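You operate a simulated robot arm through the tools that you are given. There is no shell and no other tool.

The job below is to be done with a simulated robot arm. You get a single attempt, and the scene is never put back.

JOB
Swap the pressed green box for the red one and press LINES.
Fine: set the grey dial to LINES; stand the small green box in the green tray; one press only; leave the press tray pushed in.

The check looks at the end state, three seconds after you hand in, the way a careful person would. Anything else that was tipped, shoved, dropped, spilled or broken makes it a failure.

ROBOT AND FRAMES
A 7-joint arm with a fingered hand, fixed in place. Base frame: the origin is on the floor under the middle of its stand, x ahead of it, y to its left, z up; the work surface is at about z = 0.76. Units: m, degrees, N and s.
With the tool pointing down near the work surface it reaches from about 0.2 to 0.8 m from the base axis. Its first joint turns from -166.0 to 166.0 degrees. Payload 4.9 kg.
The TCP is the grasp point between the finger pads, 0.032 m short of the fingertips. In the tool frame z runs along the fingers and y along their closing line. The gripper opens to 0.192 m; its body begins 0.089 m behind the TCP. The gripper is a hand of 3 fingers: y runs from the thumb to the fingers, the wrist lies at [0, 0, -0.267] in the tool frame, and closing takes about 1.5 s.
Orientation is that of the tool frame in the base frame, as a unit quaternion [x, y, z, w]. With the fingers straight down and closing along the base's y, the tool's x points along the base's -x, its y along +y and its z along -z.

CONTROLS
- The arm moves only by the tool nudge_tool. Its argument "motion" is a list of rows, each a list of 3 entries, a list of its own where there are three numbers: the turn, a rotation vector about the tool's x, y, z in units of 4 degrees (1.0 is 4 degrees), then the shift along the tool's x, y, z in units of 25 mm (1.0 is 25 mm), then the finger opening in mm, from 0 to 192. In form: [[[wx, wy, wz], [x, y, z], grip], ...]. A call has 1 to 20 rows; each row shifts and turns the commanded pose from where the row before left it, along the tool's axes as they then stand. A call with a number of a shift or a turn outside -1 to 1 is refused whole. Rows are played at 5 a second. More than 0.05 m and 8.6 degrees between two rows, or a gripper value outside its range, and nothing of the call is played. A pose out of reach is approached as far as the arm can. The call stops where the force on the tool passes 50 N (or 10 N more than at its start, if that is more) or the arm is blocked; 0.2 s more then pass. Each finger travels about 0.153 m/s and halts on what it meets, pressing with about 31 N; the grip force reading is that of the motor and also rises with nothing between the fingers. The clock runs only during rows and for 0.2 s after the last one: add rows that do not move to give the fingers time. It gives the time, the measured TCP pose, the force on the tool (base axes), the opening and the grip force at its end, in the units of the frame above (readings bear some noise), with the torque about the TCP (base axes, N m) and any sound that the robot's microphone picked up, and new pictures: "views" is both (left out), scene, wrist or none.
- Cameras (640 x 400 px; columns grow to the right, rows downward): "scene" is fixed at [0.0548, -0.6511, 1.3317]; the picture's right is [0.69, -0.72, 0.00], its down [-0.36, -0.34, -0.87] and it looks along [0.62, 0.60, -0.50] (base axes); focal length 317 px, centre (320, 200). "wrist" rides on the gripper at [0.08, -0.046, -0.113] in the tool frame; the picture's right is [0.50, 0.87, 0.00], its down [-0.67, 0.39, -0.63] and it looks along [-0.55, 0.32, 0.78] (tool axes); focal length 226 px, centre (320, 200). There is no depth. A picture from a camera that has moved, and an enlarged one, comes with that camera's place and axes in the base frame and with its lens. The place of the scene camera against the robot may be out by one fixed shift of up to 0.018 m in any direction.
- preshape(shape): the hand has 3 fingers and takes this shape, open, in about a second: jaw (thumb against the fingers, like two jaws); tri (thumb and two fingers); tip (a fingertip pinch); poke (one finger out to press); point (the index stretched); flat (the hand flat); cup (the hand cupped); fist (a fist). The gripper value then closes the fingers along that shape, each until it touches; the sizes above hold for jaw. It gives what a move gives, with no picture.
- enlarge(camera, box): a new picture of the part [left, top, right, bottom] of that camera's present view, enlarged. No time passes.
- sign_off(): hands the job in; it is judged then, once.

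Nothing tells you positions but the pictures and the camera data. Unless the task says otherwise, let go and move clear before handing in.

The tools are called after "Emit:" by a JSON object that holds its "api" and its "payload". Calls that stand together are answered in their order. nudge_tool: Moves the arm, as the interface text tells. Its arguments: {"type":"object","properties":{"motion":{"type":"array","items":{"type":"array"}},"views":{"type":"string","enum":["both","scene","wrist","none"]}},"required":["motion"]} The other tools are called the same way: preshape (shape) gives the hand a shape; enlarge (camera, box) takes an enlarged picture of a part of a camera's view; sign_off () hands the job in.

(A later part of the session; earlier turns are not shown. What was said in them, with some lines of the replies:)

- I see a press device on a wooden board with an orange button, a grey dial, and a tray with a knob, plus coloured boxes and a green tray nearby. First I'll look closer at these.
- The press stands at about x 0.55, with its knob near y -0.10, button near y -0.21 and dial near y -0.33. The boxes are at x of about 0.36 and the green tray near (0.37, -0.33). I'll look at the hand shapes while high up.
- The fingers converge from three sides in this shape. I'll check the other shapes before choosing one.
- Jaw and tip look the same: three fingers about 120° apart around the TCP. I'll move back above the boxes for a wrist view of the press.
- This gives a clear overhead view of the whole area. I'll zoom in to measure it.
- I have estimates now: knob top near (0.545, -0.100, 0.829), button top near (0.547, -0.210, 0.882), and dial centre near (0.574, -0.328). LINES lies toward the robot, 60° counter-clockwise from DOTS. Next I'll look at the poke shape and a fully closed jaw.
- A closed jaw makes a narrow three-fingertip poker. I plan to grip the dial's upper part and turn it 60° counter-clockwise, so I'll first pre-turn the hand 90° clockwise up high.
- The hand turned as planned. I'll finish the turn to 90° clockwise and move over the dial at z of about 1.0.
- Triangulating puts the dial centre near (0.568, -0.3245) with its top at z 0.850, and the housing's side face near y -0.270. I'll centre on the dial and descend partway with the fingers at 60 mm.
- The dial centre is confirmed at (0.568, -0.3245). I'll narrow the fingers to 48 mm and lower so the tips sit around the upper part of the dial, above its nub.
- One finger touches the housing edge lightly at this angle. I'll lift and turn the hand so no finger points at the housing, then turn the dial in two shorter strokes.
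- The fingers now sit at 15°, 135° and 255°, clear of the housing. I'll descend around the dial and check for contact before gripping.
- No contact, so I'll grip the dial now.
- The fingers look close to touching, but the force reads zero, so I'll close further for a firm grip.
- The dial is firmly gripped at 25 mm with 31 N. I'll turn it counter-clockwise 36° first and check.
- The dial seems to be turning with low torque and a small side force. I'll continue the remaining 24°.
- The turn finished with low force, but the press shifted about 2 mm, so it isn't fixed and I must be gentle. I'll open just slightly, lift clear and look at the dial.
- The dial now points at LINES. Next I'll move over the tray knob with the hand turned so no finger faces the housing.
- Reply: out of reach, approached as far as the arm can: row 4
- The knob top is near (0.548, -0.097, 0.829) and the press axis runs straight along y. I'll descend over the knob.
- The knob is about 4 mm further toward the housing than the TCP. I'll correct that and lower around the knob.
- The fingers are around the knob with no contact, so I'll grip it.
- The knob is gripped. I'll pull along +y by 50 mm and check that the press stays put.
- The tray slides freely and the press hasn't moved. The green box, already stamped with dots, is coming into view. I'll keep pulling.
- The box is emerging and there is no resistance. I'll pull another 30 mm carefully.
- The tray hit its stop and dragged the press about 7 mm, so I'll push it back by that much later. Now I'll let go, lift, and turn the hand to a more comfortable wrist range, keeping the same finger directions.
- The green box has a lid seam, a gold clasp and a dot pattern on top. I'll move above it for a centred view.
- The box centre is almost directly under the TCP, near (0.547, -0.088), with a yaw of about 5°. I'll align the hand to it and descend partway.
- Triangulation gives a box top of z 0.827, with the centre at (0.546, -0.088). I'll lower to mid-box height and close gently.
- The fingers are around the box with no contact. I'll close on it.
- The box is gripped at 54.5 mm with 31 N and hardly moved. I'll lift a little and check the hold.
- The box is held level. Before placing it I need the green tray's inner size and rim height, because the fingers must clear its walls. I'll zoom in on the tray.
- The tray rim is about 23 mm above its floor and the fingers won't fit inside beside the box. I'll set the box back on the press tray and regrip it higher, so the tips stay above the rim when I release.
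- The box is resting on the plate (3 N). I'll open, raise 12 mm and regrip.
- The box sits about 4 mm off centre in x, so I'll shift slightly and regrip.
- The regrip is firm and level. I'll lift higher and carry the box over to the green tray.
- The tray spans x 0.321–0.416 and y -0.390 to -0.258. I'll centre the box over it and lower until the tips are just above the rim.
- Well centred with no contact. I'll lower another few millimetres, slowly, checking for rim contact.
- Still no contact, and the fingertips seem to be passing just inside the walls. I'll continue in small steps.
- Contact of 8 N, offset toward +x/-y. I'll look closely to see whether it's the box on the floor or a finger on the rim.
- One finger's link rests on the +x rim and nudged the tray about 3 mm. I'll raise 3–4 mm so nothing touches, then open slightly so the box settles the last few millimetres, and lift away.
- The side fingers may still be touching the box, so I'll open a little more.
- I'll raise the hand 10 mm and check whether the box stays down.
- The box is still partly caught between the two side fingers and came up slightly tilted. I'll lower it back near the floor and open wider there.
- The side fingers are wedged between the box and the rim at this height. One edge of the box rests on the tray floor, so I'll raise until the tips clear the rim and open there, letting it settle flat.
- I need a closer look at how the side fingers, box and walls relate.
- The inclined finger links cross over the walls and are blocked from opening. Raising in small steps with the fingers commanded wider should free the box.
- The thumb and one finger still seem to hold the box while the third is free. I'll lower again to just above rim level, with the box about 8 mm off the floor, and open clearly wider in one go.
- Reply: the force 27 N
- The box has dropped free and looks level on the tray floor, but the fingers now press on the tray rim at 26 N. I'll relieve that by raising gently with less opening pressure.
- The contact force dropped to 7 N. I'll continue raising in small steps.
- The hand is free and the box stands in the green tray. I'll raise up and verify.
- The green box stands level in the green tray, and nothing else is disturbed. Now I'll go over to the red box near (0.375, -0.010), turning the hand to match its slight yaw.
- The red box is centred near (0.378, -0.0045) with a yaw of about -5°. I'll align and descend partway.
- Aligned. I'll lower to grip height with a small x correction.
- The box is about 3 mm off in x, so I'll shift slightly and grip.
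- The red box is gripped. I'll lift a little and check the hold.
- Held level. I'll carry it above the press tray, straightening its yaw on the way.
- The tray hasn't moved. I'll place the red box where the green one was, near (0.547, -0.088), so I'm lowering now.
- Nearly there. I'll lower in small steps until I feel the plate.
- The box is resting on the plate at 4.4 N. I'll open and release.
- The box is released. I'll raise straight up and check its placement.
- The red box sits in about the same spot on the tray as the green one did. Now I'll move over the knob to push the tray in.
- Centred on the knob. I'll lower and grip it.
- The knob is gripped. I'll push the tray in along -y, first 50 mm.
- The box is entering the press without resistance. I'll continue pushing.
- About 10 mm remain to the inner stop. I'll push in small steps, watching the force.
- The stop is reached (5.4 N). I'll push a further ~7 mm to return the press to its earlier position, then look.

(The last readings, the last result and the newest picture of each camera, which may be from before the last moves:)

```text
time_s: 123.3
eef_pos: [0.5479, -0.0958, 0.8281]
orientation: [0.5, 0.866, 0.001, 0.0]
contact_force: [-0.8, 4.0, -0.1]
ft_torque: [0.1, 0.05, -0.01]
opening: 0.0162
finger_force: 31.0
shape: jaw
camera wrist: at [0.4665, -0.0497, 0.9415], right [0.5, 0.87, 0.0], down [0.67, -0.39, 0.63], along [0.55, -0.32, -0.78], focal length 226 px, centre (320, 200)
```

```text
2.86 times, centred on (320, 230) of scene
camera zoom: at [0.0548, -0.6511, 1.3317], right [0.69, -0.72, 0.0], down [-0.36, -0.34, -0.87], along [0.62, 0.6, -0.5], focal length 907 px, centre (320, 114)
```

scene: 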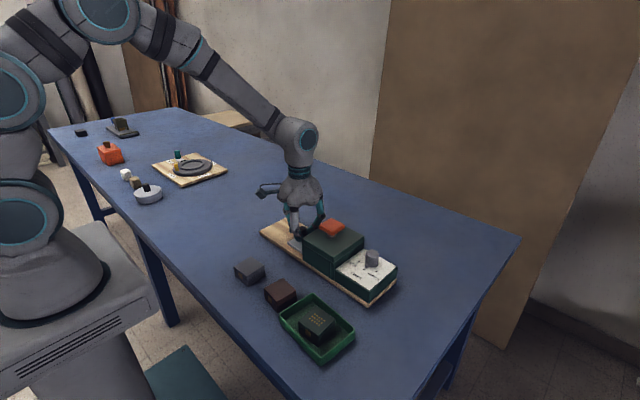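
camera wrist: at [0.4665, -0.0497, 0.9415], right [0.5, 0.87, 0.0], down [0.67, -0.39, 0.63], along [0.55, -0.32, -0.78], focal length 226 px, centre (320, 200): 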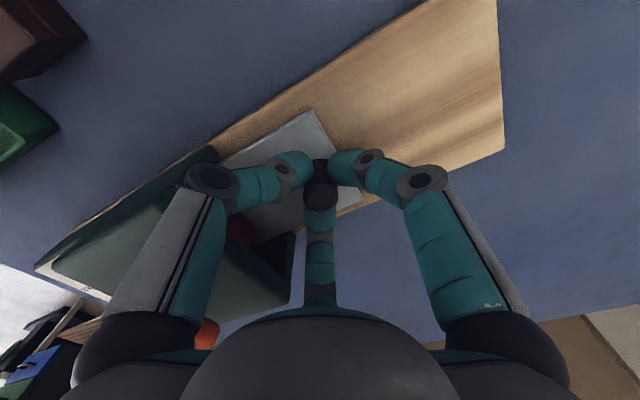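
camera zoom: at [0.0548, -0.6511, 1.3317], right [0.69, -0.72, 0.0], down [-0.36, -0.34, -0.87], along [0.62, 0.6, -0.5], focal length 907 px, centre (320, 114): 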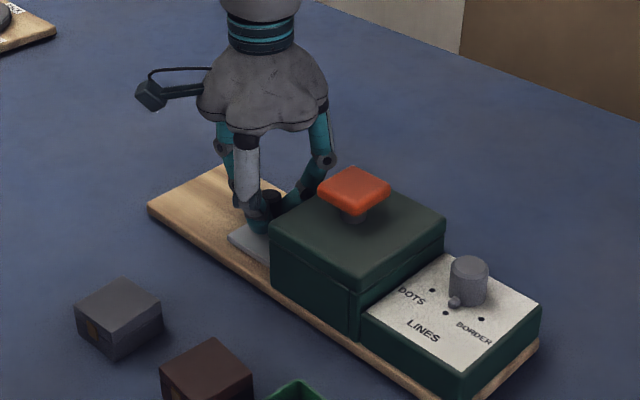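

The press is back at its earlier position with the tray fully in. I'll release the knob and rise.

Emit:
{"api": "nudge_tool", "payload": {"motion": [[[0, 0, 0], [0, 0, 0], 30], [[0, 0, 0], [0, 0, 0], 48], [[0, 0, 0], [0, 0, 0], 50], [[0, 0, 0], [0, 0, -0.5], 50], [[0, 0, 0], [0, 0, -1], 50], [[0, 0, 0], [0, 0, -1], 50], [[0, 0, 0], [0, 0, -1], 50], [[0, 0, 0], [0, 0, -1], 50], [[0, 0, 0], [0, 0, -1], 50], [[0, 0, 0], [0, 0, -1], 50], [[0, 0, 0], [0, 0, 0], 50]]}}

Emit:
{"api": "enlarge", "payload": {"camera": "wrist", "box": [200, 0, 440, 200]}}

Emit:
{"api": "enlarge", "payload": {"camera": "scene", "box": [240, 180, 400, 310]}}

```text
time_s: 125.7
eef_pos: [0.5489, -0.0969, 0.9891]
orientation: [0.5, 0.866, 0.0, 0.0]
contact_force: [-0.5, 0.3, -0.7]
ft_torque: [0.01, 0.02, -0.01]
opening: 0.0494
finger_force: 0.0
shape: jaw
camera wrist: at [0.4678, -0.0507, 1.1022], right [0.5, 0.87, 0.0], down [0.67, -0.39, 0.63], along [0.55, -0.32, -0.78], focal length 226 px, centre (320, 200)
```

scene: 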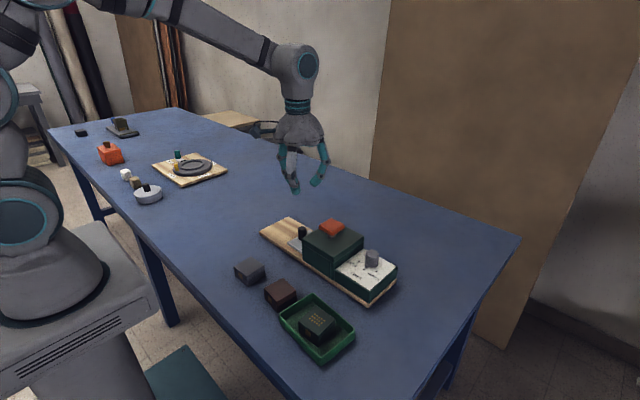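
wrist: 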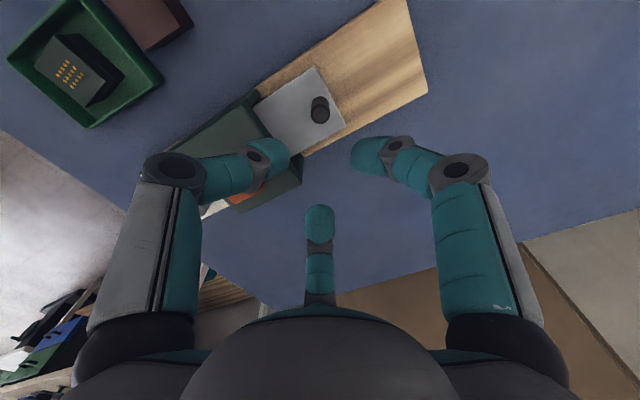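

```text
2.00 times, centred on (320, 100) of wrist
camera zoom: at [0.4678, -0.0507, 1.1022], right [0.5, 0.87, 0.0], down [0.67, -0.39, 0.63], along [0.55, -0.32, -0.78], focal length 452 px, centre (320, 400)
```

zoom: 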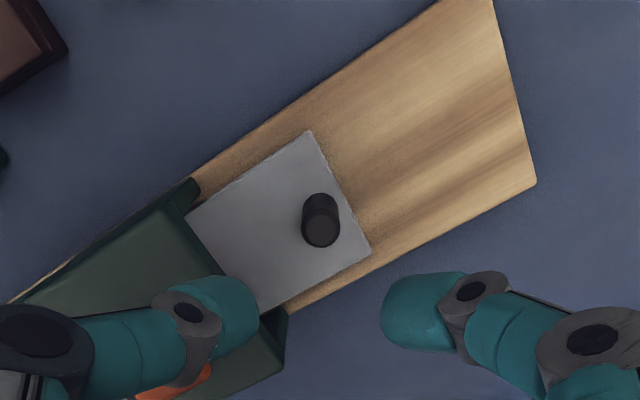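

```text
3.08 times, centred on (320, 245) of scene
camera zoom: at [0.0548, -0.6511, 1.3317], right [0.69, -0.72, 0.0], down [-0.36, -0.34, -0.87], along [0.62, 0.6, -0.5], focal length 977 px, centre (320, 62)
```

zoom: 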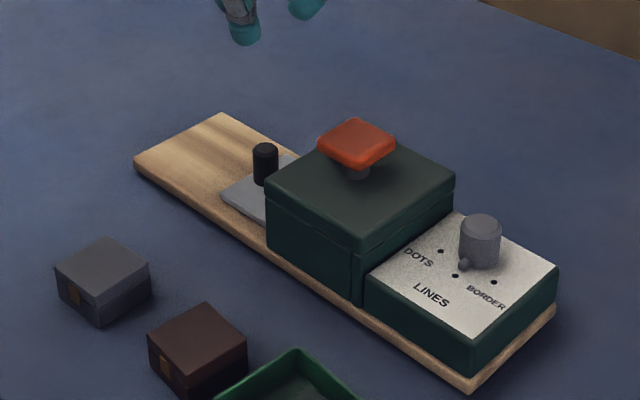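

Dial on LINES, red box inside, tray in and press at its original place. Next I'll position above the orange button, with fingers open to see it first.

Emit:
{"api": "nudge_tool", "payload": {"motion": [[[0, 0, 0], [-0.98, -0.565, 0], 90], [[0, 0, 0], [-0.98, -0.565, 0], 90], [[0, 0, 0], [-0.98, -0.565, 0], 90], [[0, 0, 0], [-0.98, -0.565, 0], 90], [[0, 0, 0], [0, 0, 0], 90]]}}

Emit:
{"api": "enlarge", "payload": {"camera": "wrist", "box": [200, 0, 440, 200]}}

```text
time_s: 126.9
eef_pos: [0.5479, -0.2094, 0.9919]
orientation: [0.5, 0.866, 0.0, 0.0]
contact_force: [-0.4, -0.1, 0.5]
ft_torque: [-0.01, 0.04, 0.04]
opening: 0.0895
finger_force: 0.0
shape: jaw
camera wrist: at [0.4665, -0.1627, 1.1048], right [0.5, 0.87, 0.0], down [0.67, -0.39, 0.63], along [0.55, -0.32, -0.78], focal length 226 px, centre (320, 200)
```

scene: 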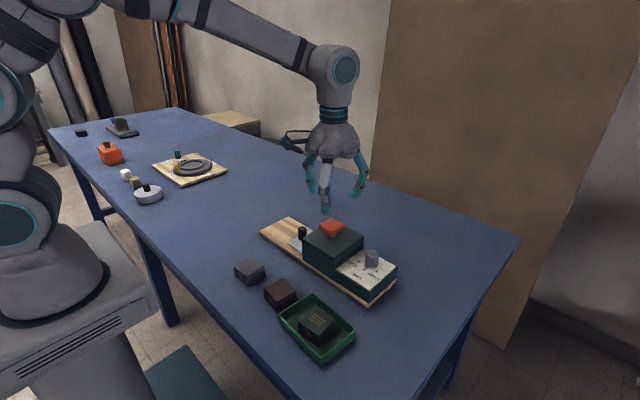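
wrist: 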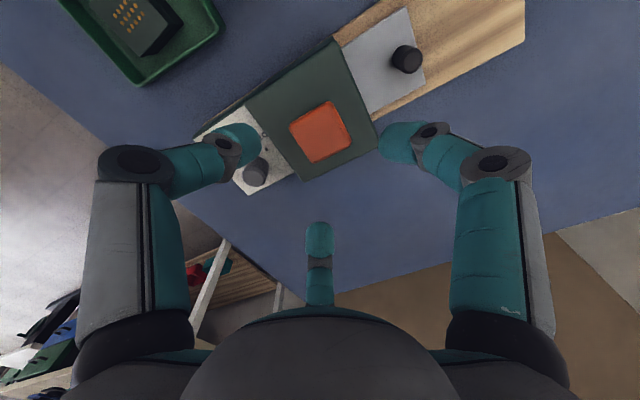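

```text
2.00 times, centred on (320, 100) of wrist
camera zoom: at [0.4665, -0.1627, 1.1048], right [0.5, 0.87, 0.0], down [0.67, -0.39, 0.63], along [0.55, -0.32, -0.78], focal length 452 px, centre (320, 400)
```

zoom: 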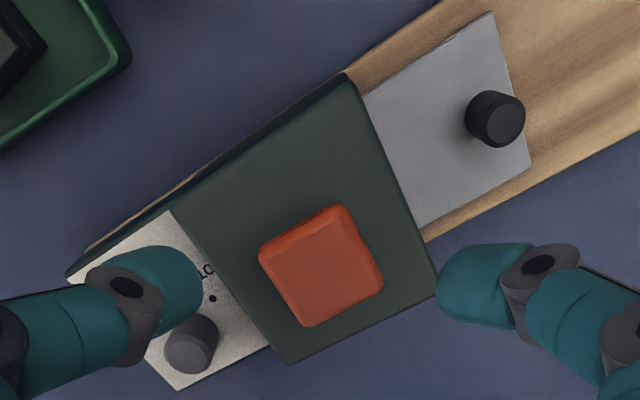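

The button is centred under the TCP. I'll close the fingers into a poker and descend to just above it.

Emit:
{"api": "nudge_tool", "payload": {"motion": [[[0, 0, 0], [0.03, 0.065, 0], 0], [[0, 0, 0], [0, 0, 0], 0], [[0, 0, 0], [0, 0, 0], 0], [[0, 0, 0], [0, 0, 0], 0], [[0, 0, 0], [0, 0, 0.6], 0], [[0, 0, 0], [0, 0, 0.7], 0], [[0, 0, 0], [0, 0, 0.7], 0], [[0, 0, 0], [0, 0, 0.3], 0], [[0, 0, 0], [0, 0, 0], 0]]}}

Emit:
{"api": "enlarge", "payload": {"camera": "scene", "box": [290, 160, 390, 270]}}

Emit:
{"api": "enlarge", "payload": {"camera": "wrist", "box": [200, 60, 440, 260]}}

```text
time_s: 128.9
eef_pos: [0.5493, -0.206, 0.9327]
orientation: [0.5, 0.866, 0.0, 0.0]
contact_force: [-0.1, 0.0, -0.1]
ft_torque: [0.0, 0.0, -0.04]
opening: 0.0001
finger_force: 31.3
shape: jaw
camera wrist: at [0.468, -0.1593, 1.0461], right [0.5, 0.87, 0.0], down [0.67, -0.39, 0.63], along [0.55, -0.32, -0.78], focal length 226 px, centre (320, 200)
```

scene: 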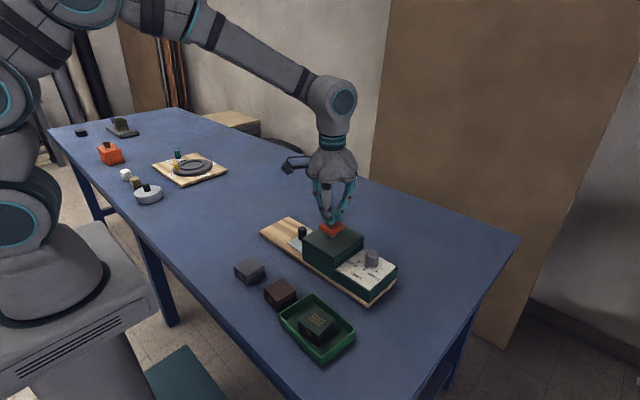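
wrist: 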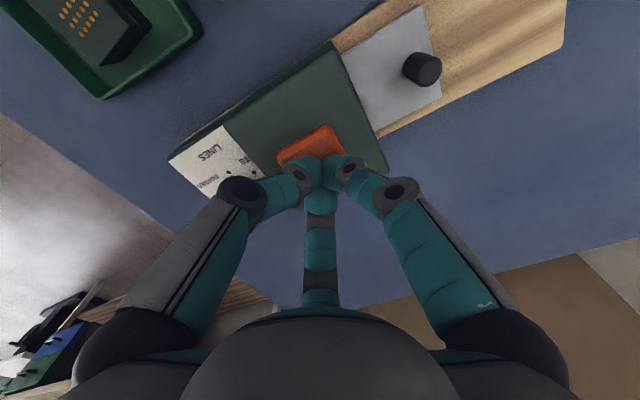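

```text
3.64 times, centred on (340, 215) of scene
camera zoom: at [0.0548, -0.6511, 1.3317], right [0.69, -0.72, 0.0], down [-0.36, -0.34, -0.87], along [0.62, 0.6, -0.5], focal length 1154 px, centre (247, 146)
```

zoom: 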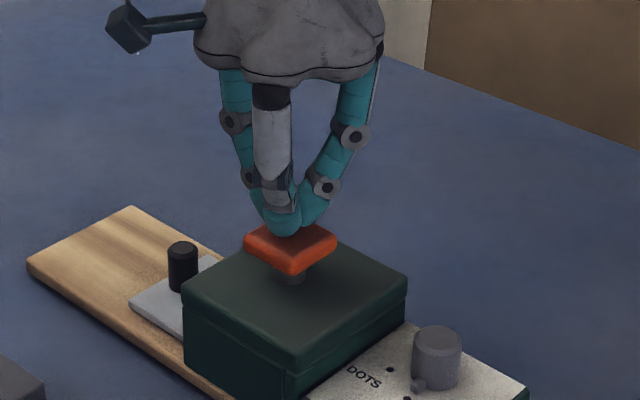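

```text
2.00 times, centred on (320, 160) of wrist
camera zoom: at [0.468, -0.1593, 1.0461], right [0.5, 0.87, 0.0], down [0.67, -0.39, 0.63], along [0.55, -0.32, -0.78], focal length 452 px, centre (320, 280)
```

zoom: 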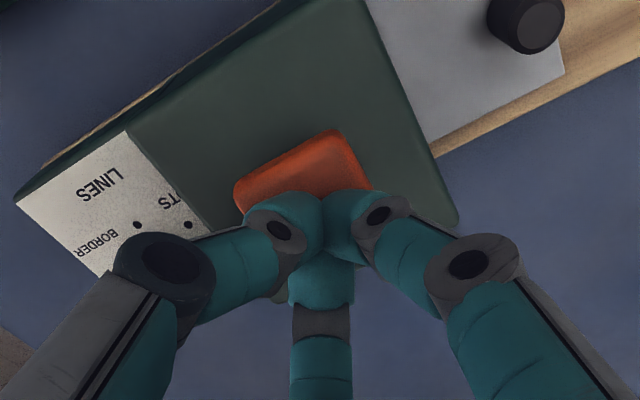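

I'm about 2 cm above the button. I'll descend to just above contact, then do a single slow press.

Emit:
{"api": "nudge_tool", "payload": {"motion": [[[0, 0, 0], [-0.05, -0.06, 0.15], 0], [[0, 0, 0], [0, 0, 0.15], 0], [[0, 0, 0], [0, 0, 0.1], 0], [[0, 0, 0], [0, 0, 0], 0]], "views": "scene"}}

Emit:
{"api": "enlarge", "payload": {"camera": "scene", "box": [300, 190, 370, 260]}}

```text
time_s: 129.9
eef_pos: [0.5494, -0.2105, 0.9236]
orientation: [0.499, 0.866, 0.0, 0.001]
contact_force: [0.8, 1.5, 5.7]
ft_torque: [0.02, -0.03, -0.01]
opening: 0.0
finger_force: 31.4
shape: jaw
```

scene: 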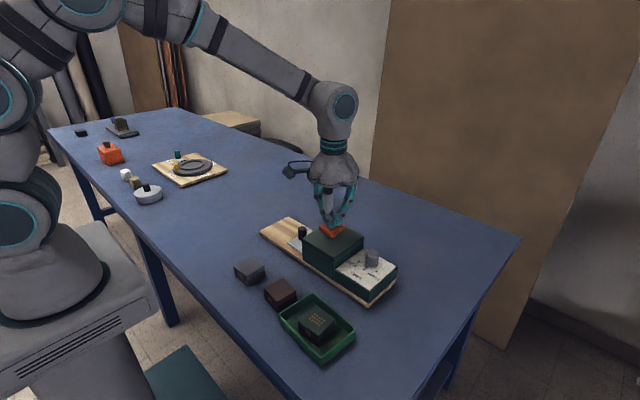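

```text
5.71 times, centred on (335, 225) of scene
camera zoom: at [0.0548, -0.6511, 1.3317], right [0.69, -0.72, 0.0], down [-0.36, -0.34, -0.87], along [0.62, 0.6, -0.5], focal length 1814 px, centre (234, 57)
```

zoom: 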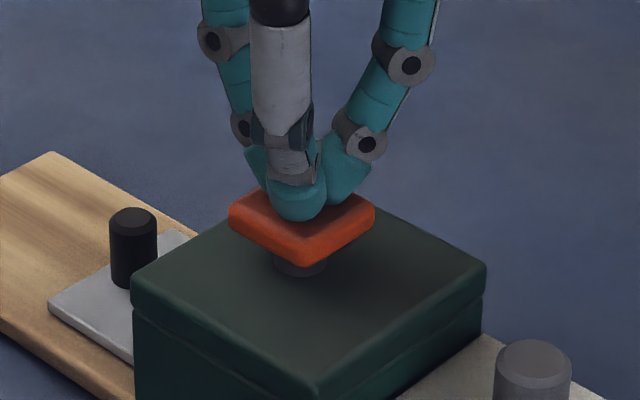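

Contact is made (5.7 N). I'll continue the one press down now, slowly, until it bottoms out.

Emit:
{"api": "nudge_tool", "payload": {"motion": [[[0, 0, 0], [0, 0, 0.06], 0], [[0, 0, 0], [0, 0, 0.06], 0], [[0, 0, 0], [0, 0, 0.06], 0], [[0, 0, 0], [0, 0, 0.06], 0], [[0, 0, 0], [0, 0, 0.06], 0], [[0, 0, 0], [0, 0, 0.06], 0], [[0, 0, 0], [0, 0, 0.06], 0], [[0, 0, 0], [0, 0, 0], 0]], "views": "scene"}}

Emit:
{"api": "enlarge", "payload": {"camera": "scene", "box": [300, 190, 370, 260]}}

```text
time_s: 131.7
eef_pos: [0.5481, -0.21, 0.9151]
orientation: [0.5, 0.866, 0.0, 0.001]
contact_force: [-1.6, 2.1, 17.2]
ft_torque: [0.13, 0.0, -0.03]
opening: 0.0003
finger_force: 30.6
shape: jaw
heard: click
```

scene: 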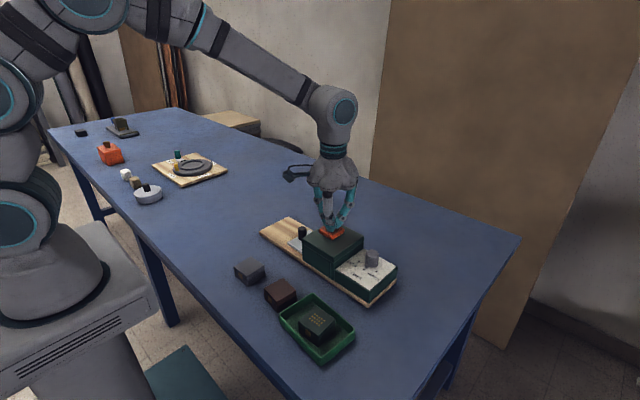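

```text
5.71 times, centred on (335, 225) of scene
camera zoom: at [0.0548, -0.6511, 1.3317], right [0.69, -0.72, 0.0], down [-0.36, -0.34, -0.87], along [0.62, 0.6, -0.5], focal length 1814 px, centre (234, 57)
```

zoom: 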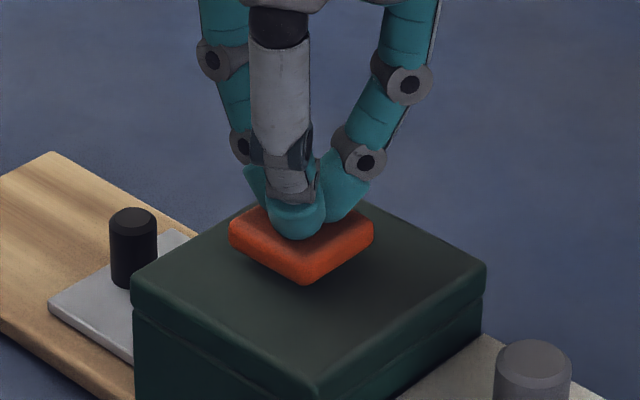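

A click was heard, so the press registered. I'll rise straight up and not press again.

Emit:
{"api": "nudge_tool", "payload": {"motion": [[[0, 0, 0], [0, 0, -0.4], 0], [[0, 0, 0], [0, 0, -0.8], 0], [[0, 0, 0], [0, 0, -1], 0], [[0, 0, 0], [0, 0, -1], 0], [[0, 0, 0], [0, 0, -1], 0], [[0, 0, 0], [0, 0, -1], 0], [[0, 0, 0], [0, 0, 0], 0]]}}

Emit:
{"api": "enlarge", "payload": {"camera": "scene", "box": [240, 200, 400, 310]}}

Emit:
{"api": "enlarge", "payload": {"camera": "scene", "box": [320, 235, 400, 285]}}

```text
time_s: 133.3
eef_pos: [0.5485, -0.2098, 1.041]
orientation: [0.499, 0.866, 0.0, 0.0]
contact_force: [-0.2, -0.6, -0.5]
ft_torque: [-0.01, 0.02, -0.03]
opening: 0.0
finger_force: 31.0
shape: jaw
camera wrist: at [0.4674, -0.163, 1.1551], right [0.5, 0.87, 0.0], down [0.67, -0.39, 0.63], along [0.55, -0.32, -0.78], focal length 226 px, centre (320, 200)
```

scene: 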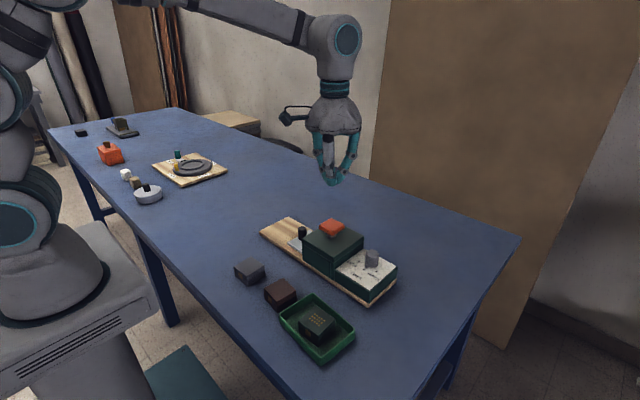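
wrist: 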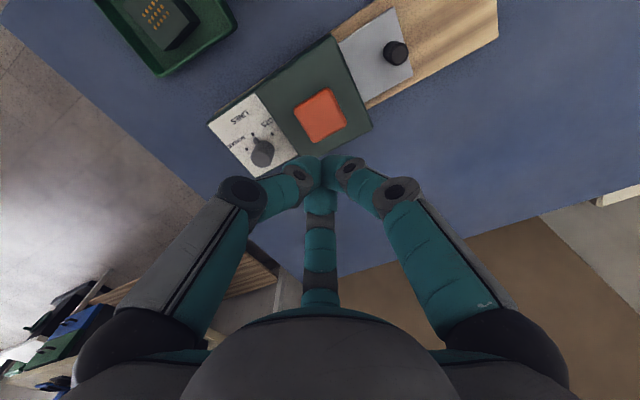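

```text
3.64 times, centred on (320, 255) of scene
camera zoom: at [0.0548, -0.6511, 1.3317], right [0.69, -0.72, 0.0], down [-0.36, -0.34, -0.87], along [0.62, 0.6, -0.5], focal length 1154 px, centre (320, 0)
```

zoom: 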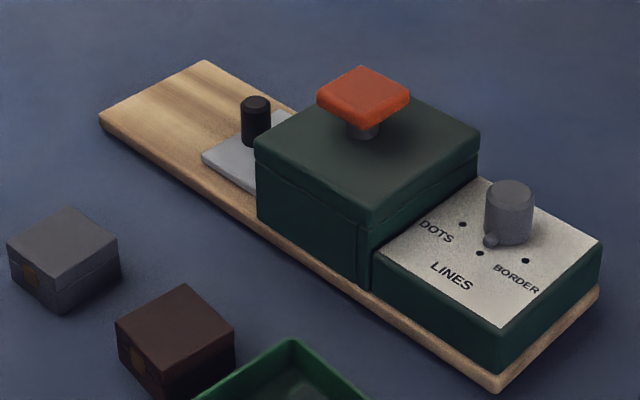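

```text
8.00 times, centred on (360, 260) of scene
camera zoom: at [0.0548, -0.6511, 1.3317], right [0.69, -0.72, 0.0], down [-0.36, -0.34, -0.87], along [0.62, 0.6, -0.5], focal length 2539 px, centre (0, -280)
```

zoom: 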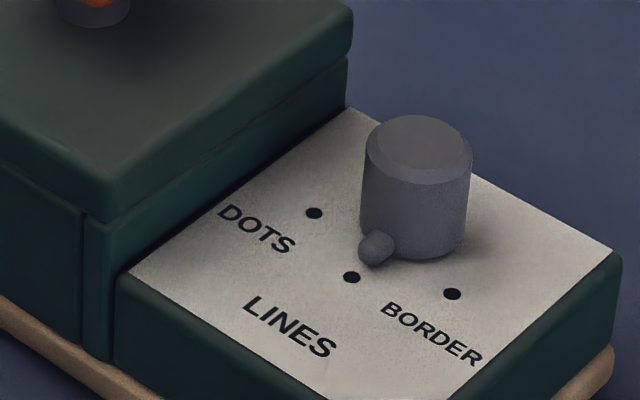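

The button has returned, the dial is on LINES and the tray is in. I'll move clear and open the hand, then do a last check.

Emit:
{"api": "nudge_tool", "payload": {"motion": [[[0, 0, 0], [0.3, 0.2, -1], 40], [[0, 0, 0], [0.3, 0.2, -1], 80], [[0, 0, 0], [0.3, 0.2, -1], 100], [[0, 0, 0], [0.3, 0.2, -1], 120], [[0, 0, 0], [0.3, 0.2, -0.5], 120], [[0, 0, 0], [0, 0, 0], 120]]}}

Emit:
{"api": "enlarge", "payload": {"camera": "scene", "box": [210, 210, 410, 370]}}

Emit:
{"api": "enlarge", "payload": {"camera": "scene", "box": [40, 100, 280, 250]}}

Emit:
{"api": "enlarge", "payload": {"camera": "wrist", "box": [100, 0, 500, 220]}}

```text
time_s: 134.7
eef_pos: [0.5523, -0.1636, 1.1538]
orientation: [0.5, 0.866, 0.0, 0.0]
contact_force: [1.2, 0.2, 0.4]
ft_torque: [0.02, 0.03, 0.03]
opening: 0.1193
finger_force: 0.2
shape: jaw
camera wrist: at [0.4709, -0.1184, 1.268], right [0.5, 0.87, 0.0], down [0.67, -0.39, 0.63], along [0.55, -0.32, -0.78], focal length 226 px, centre (320, 200)
```

scene: 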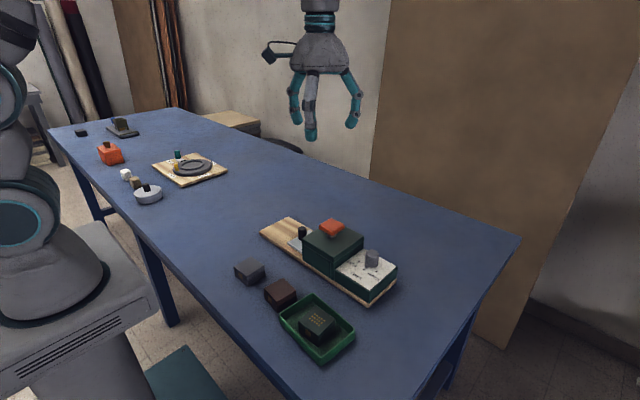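
wrist: 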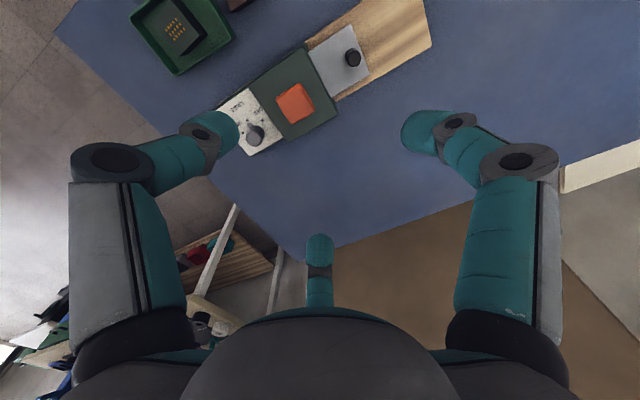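

```text
2.50 times, centred on (310, 290) of scene
camera zoom: at [0.0548, -0.6511, 1.3317], right [0.69, -0.72, 0.0], down [-0.36, -0.34, -0.87], along [0.62, 0.6, -0.5], focal length 794 px, centre (345, -25)
```

zoom: 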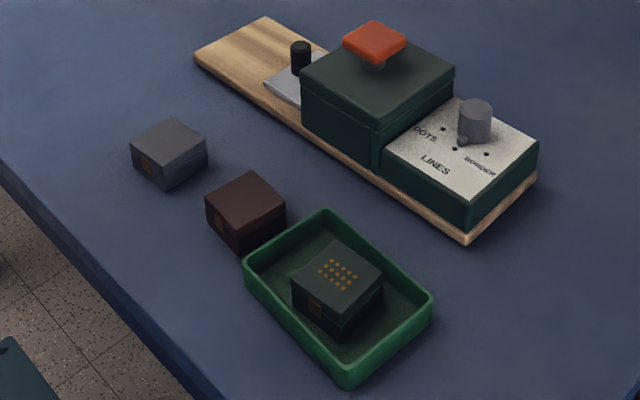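

```text
2.67 times, centred on (160, 175) of scene
camera zoom: at [0.0548, -0.6511, 1.3317], right [0.69, -0.72, 0.0], down [-0.36, -0.34, -0.87], along [0.62, 0.6, -0.5], focal length 846 px, centre (747, 267)
```

zoom: 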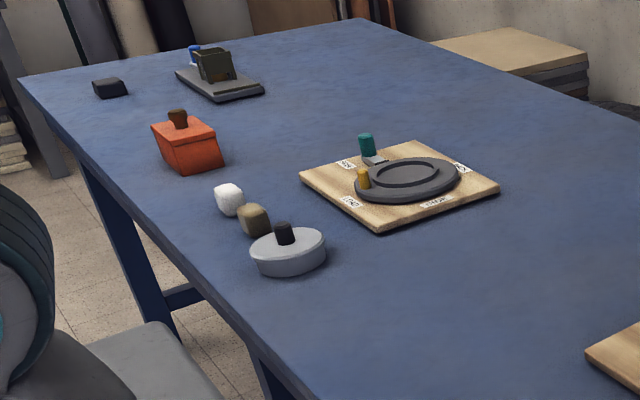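

```text
1.60 times, centred on (300, 110) of wrist
camera zoom: at [0.4709, -0.1184, 1.268], right [0.5, 0.87, 0.0], down [0.67, -0.39, 0.63], along [0.55, -0.32, -0.78], focal length 362 px, centre (352, 344)
```

zoom: 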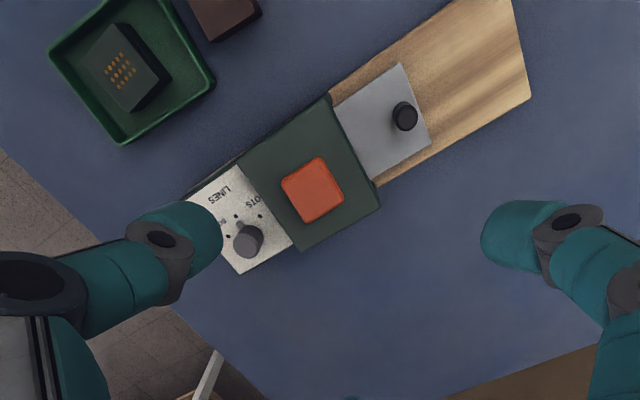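

The final view matches the job: the green box stands in the green tray, the red box is in the closed press, and the dial is on LINES. One press clicked, although the stamp itself is out of sight inside the press. Nothing else looks tipped or moved out of place; the green tray slid a few millimetres. I'm handing it in.

Emit:
{"api": "sign_off", "payload": {}}

```text
The job is handed in.
```

I swapped the boxes and pressed LINES once, and the job is handed in. I couldn't see the stamp itself, because the red box is inside the closed press. The press did click.

- **Dial:** the grey dial points at LINES.
- **Green box:** it stands level in the green tray, dots side up. It caught between the fingers on release and dropped the last few millimetres.
- **Red box:** it is in the press, in about the same spot the green one was.
- **Press:** I pressed the button once and it came back up. The press tray is pushed in.

Some things moved along the way:

- **Press body:** it slid about 2 mm while I turned the dial and about 7 mm when its tray hit the stop. I pushed it back, and it is within about 2–3 mm of where it started.
- **Green tray:** it slid about 4 mm, and the fingers pressed on its rim at up to 26 N while I freed the box.

The grey and brown boxes and everything else on the table look untouched. The hand is open and clear.
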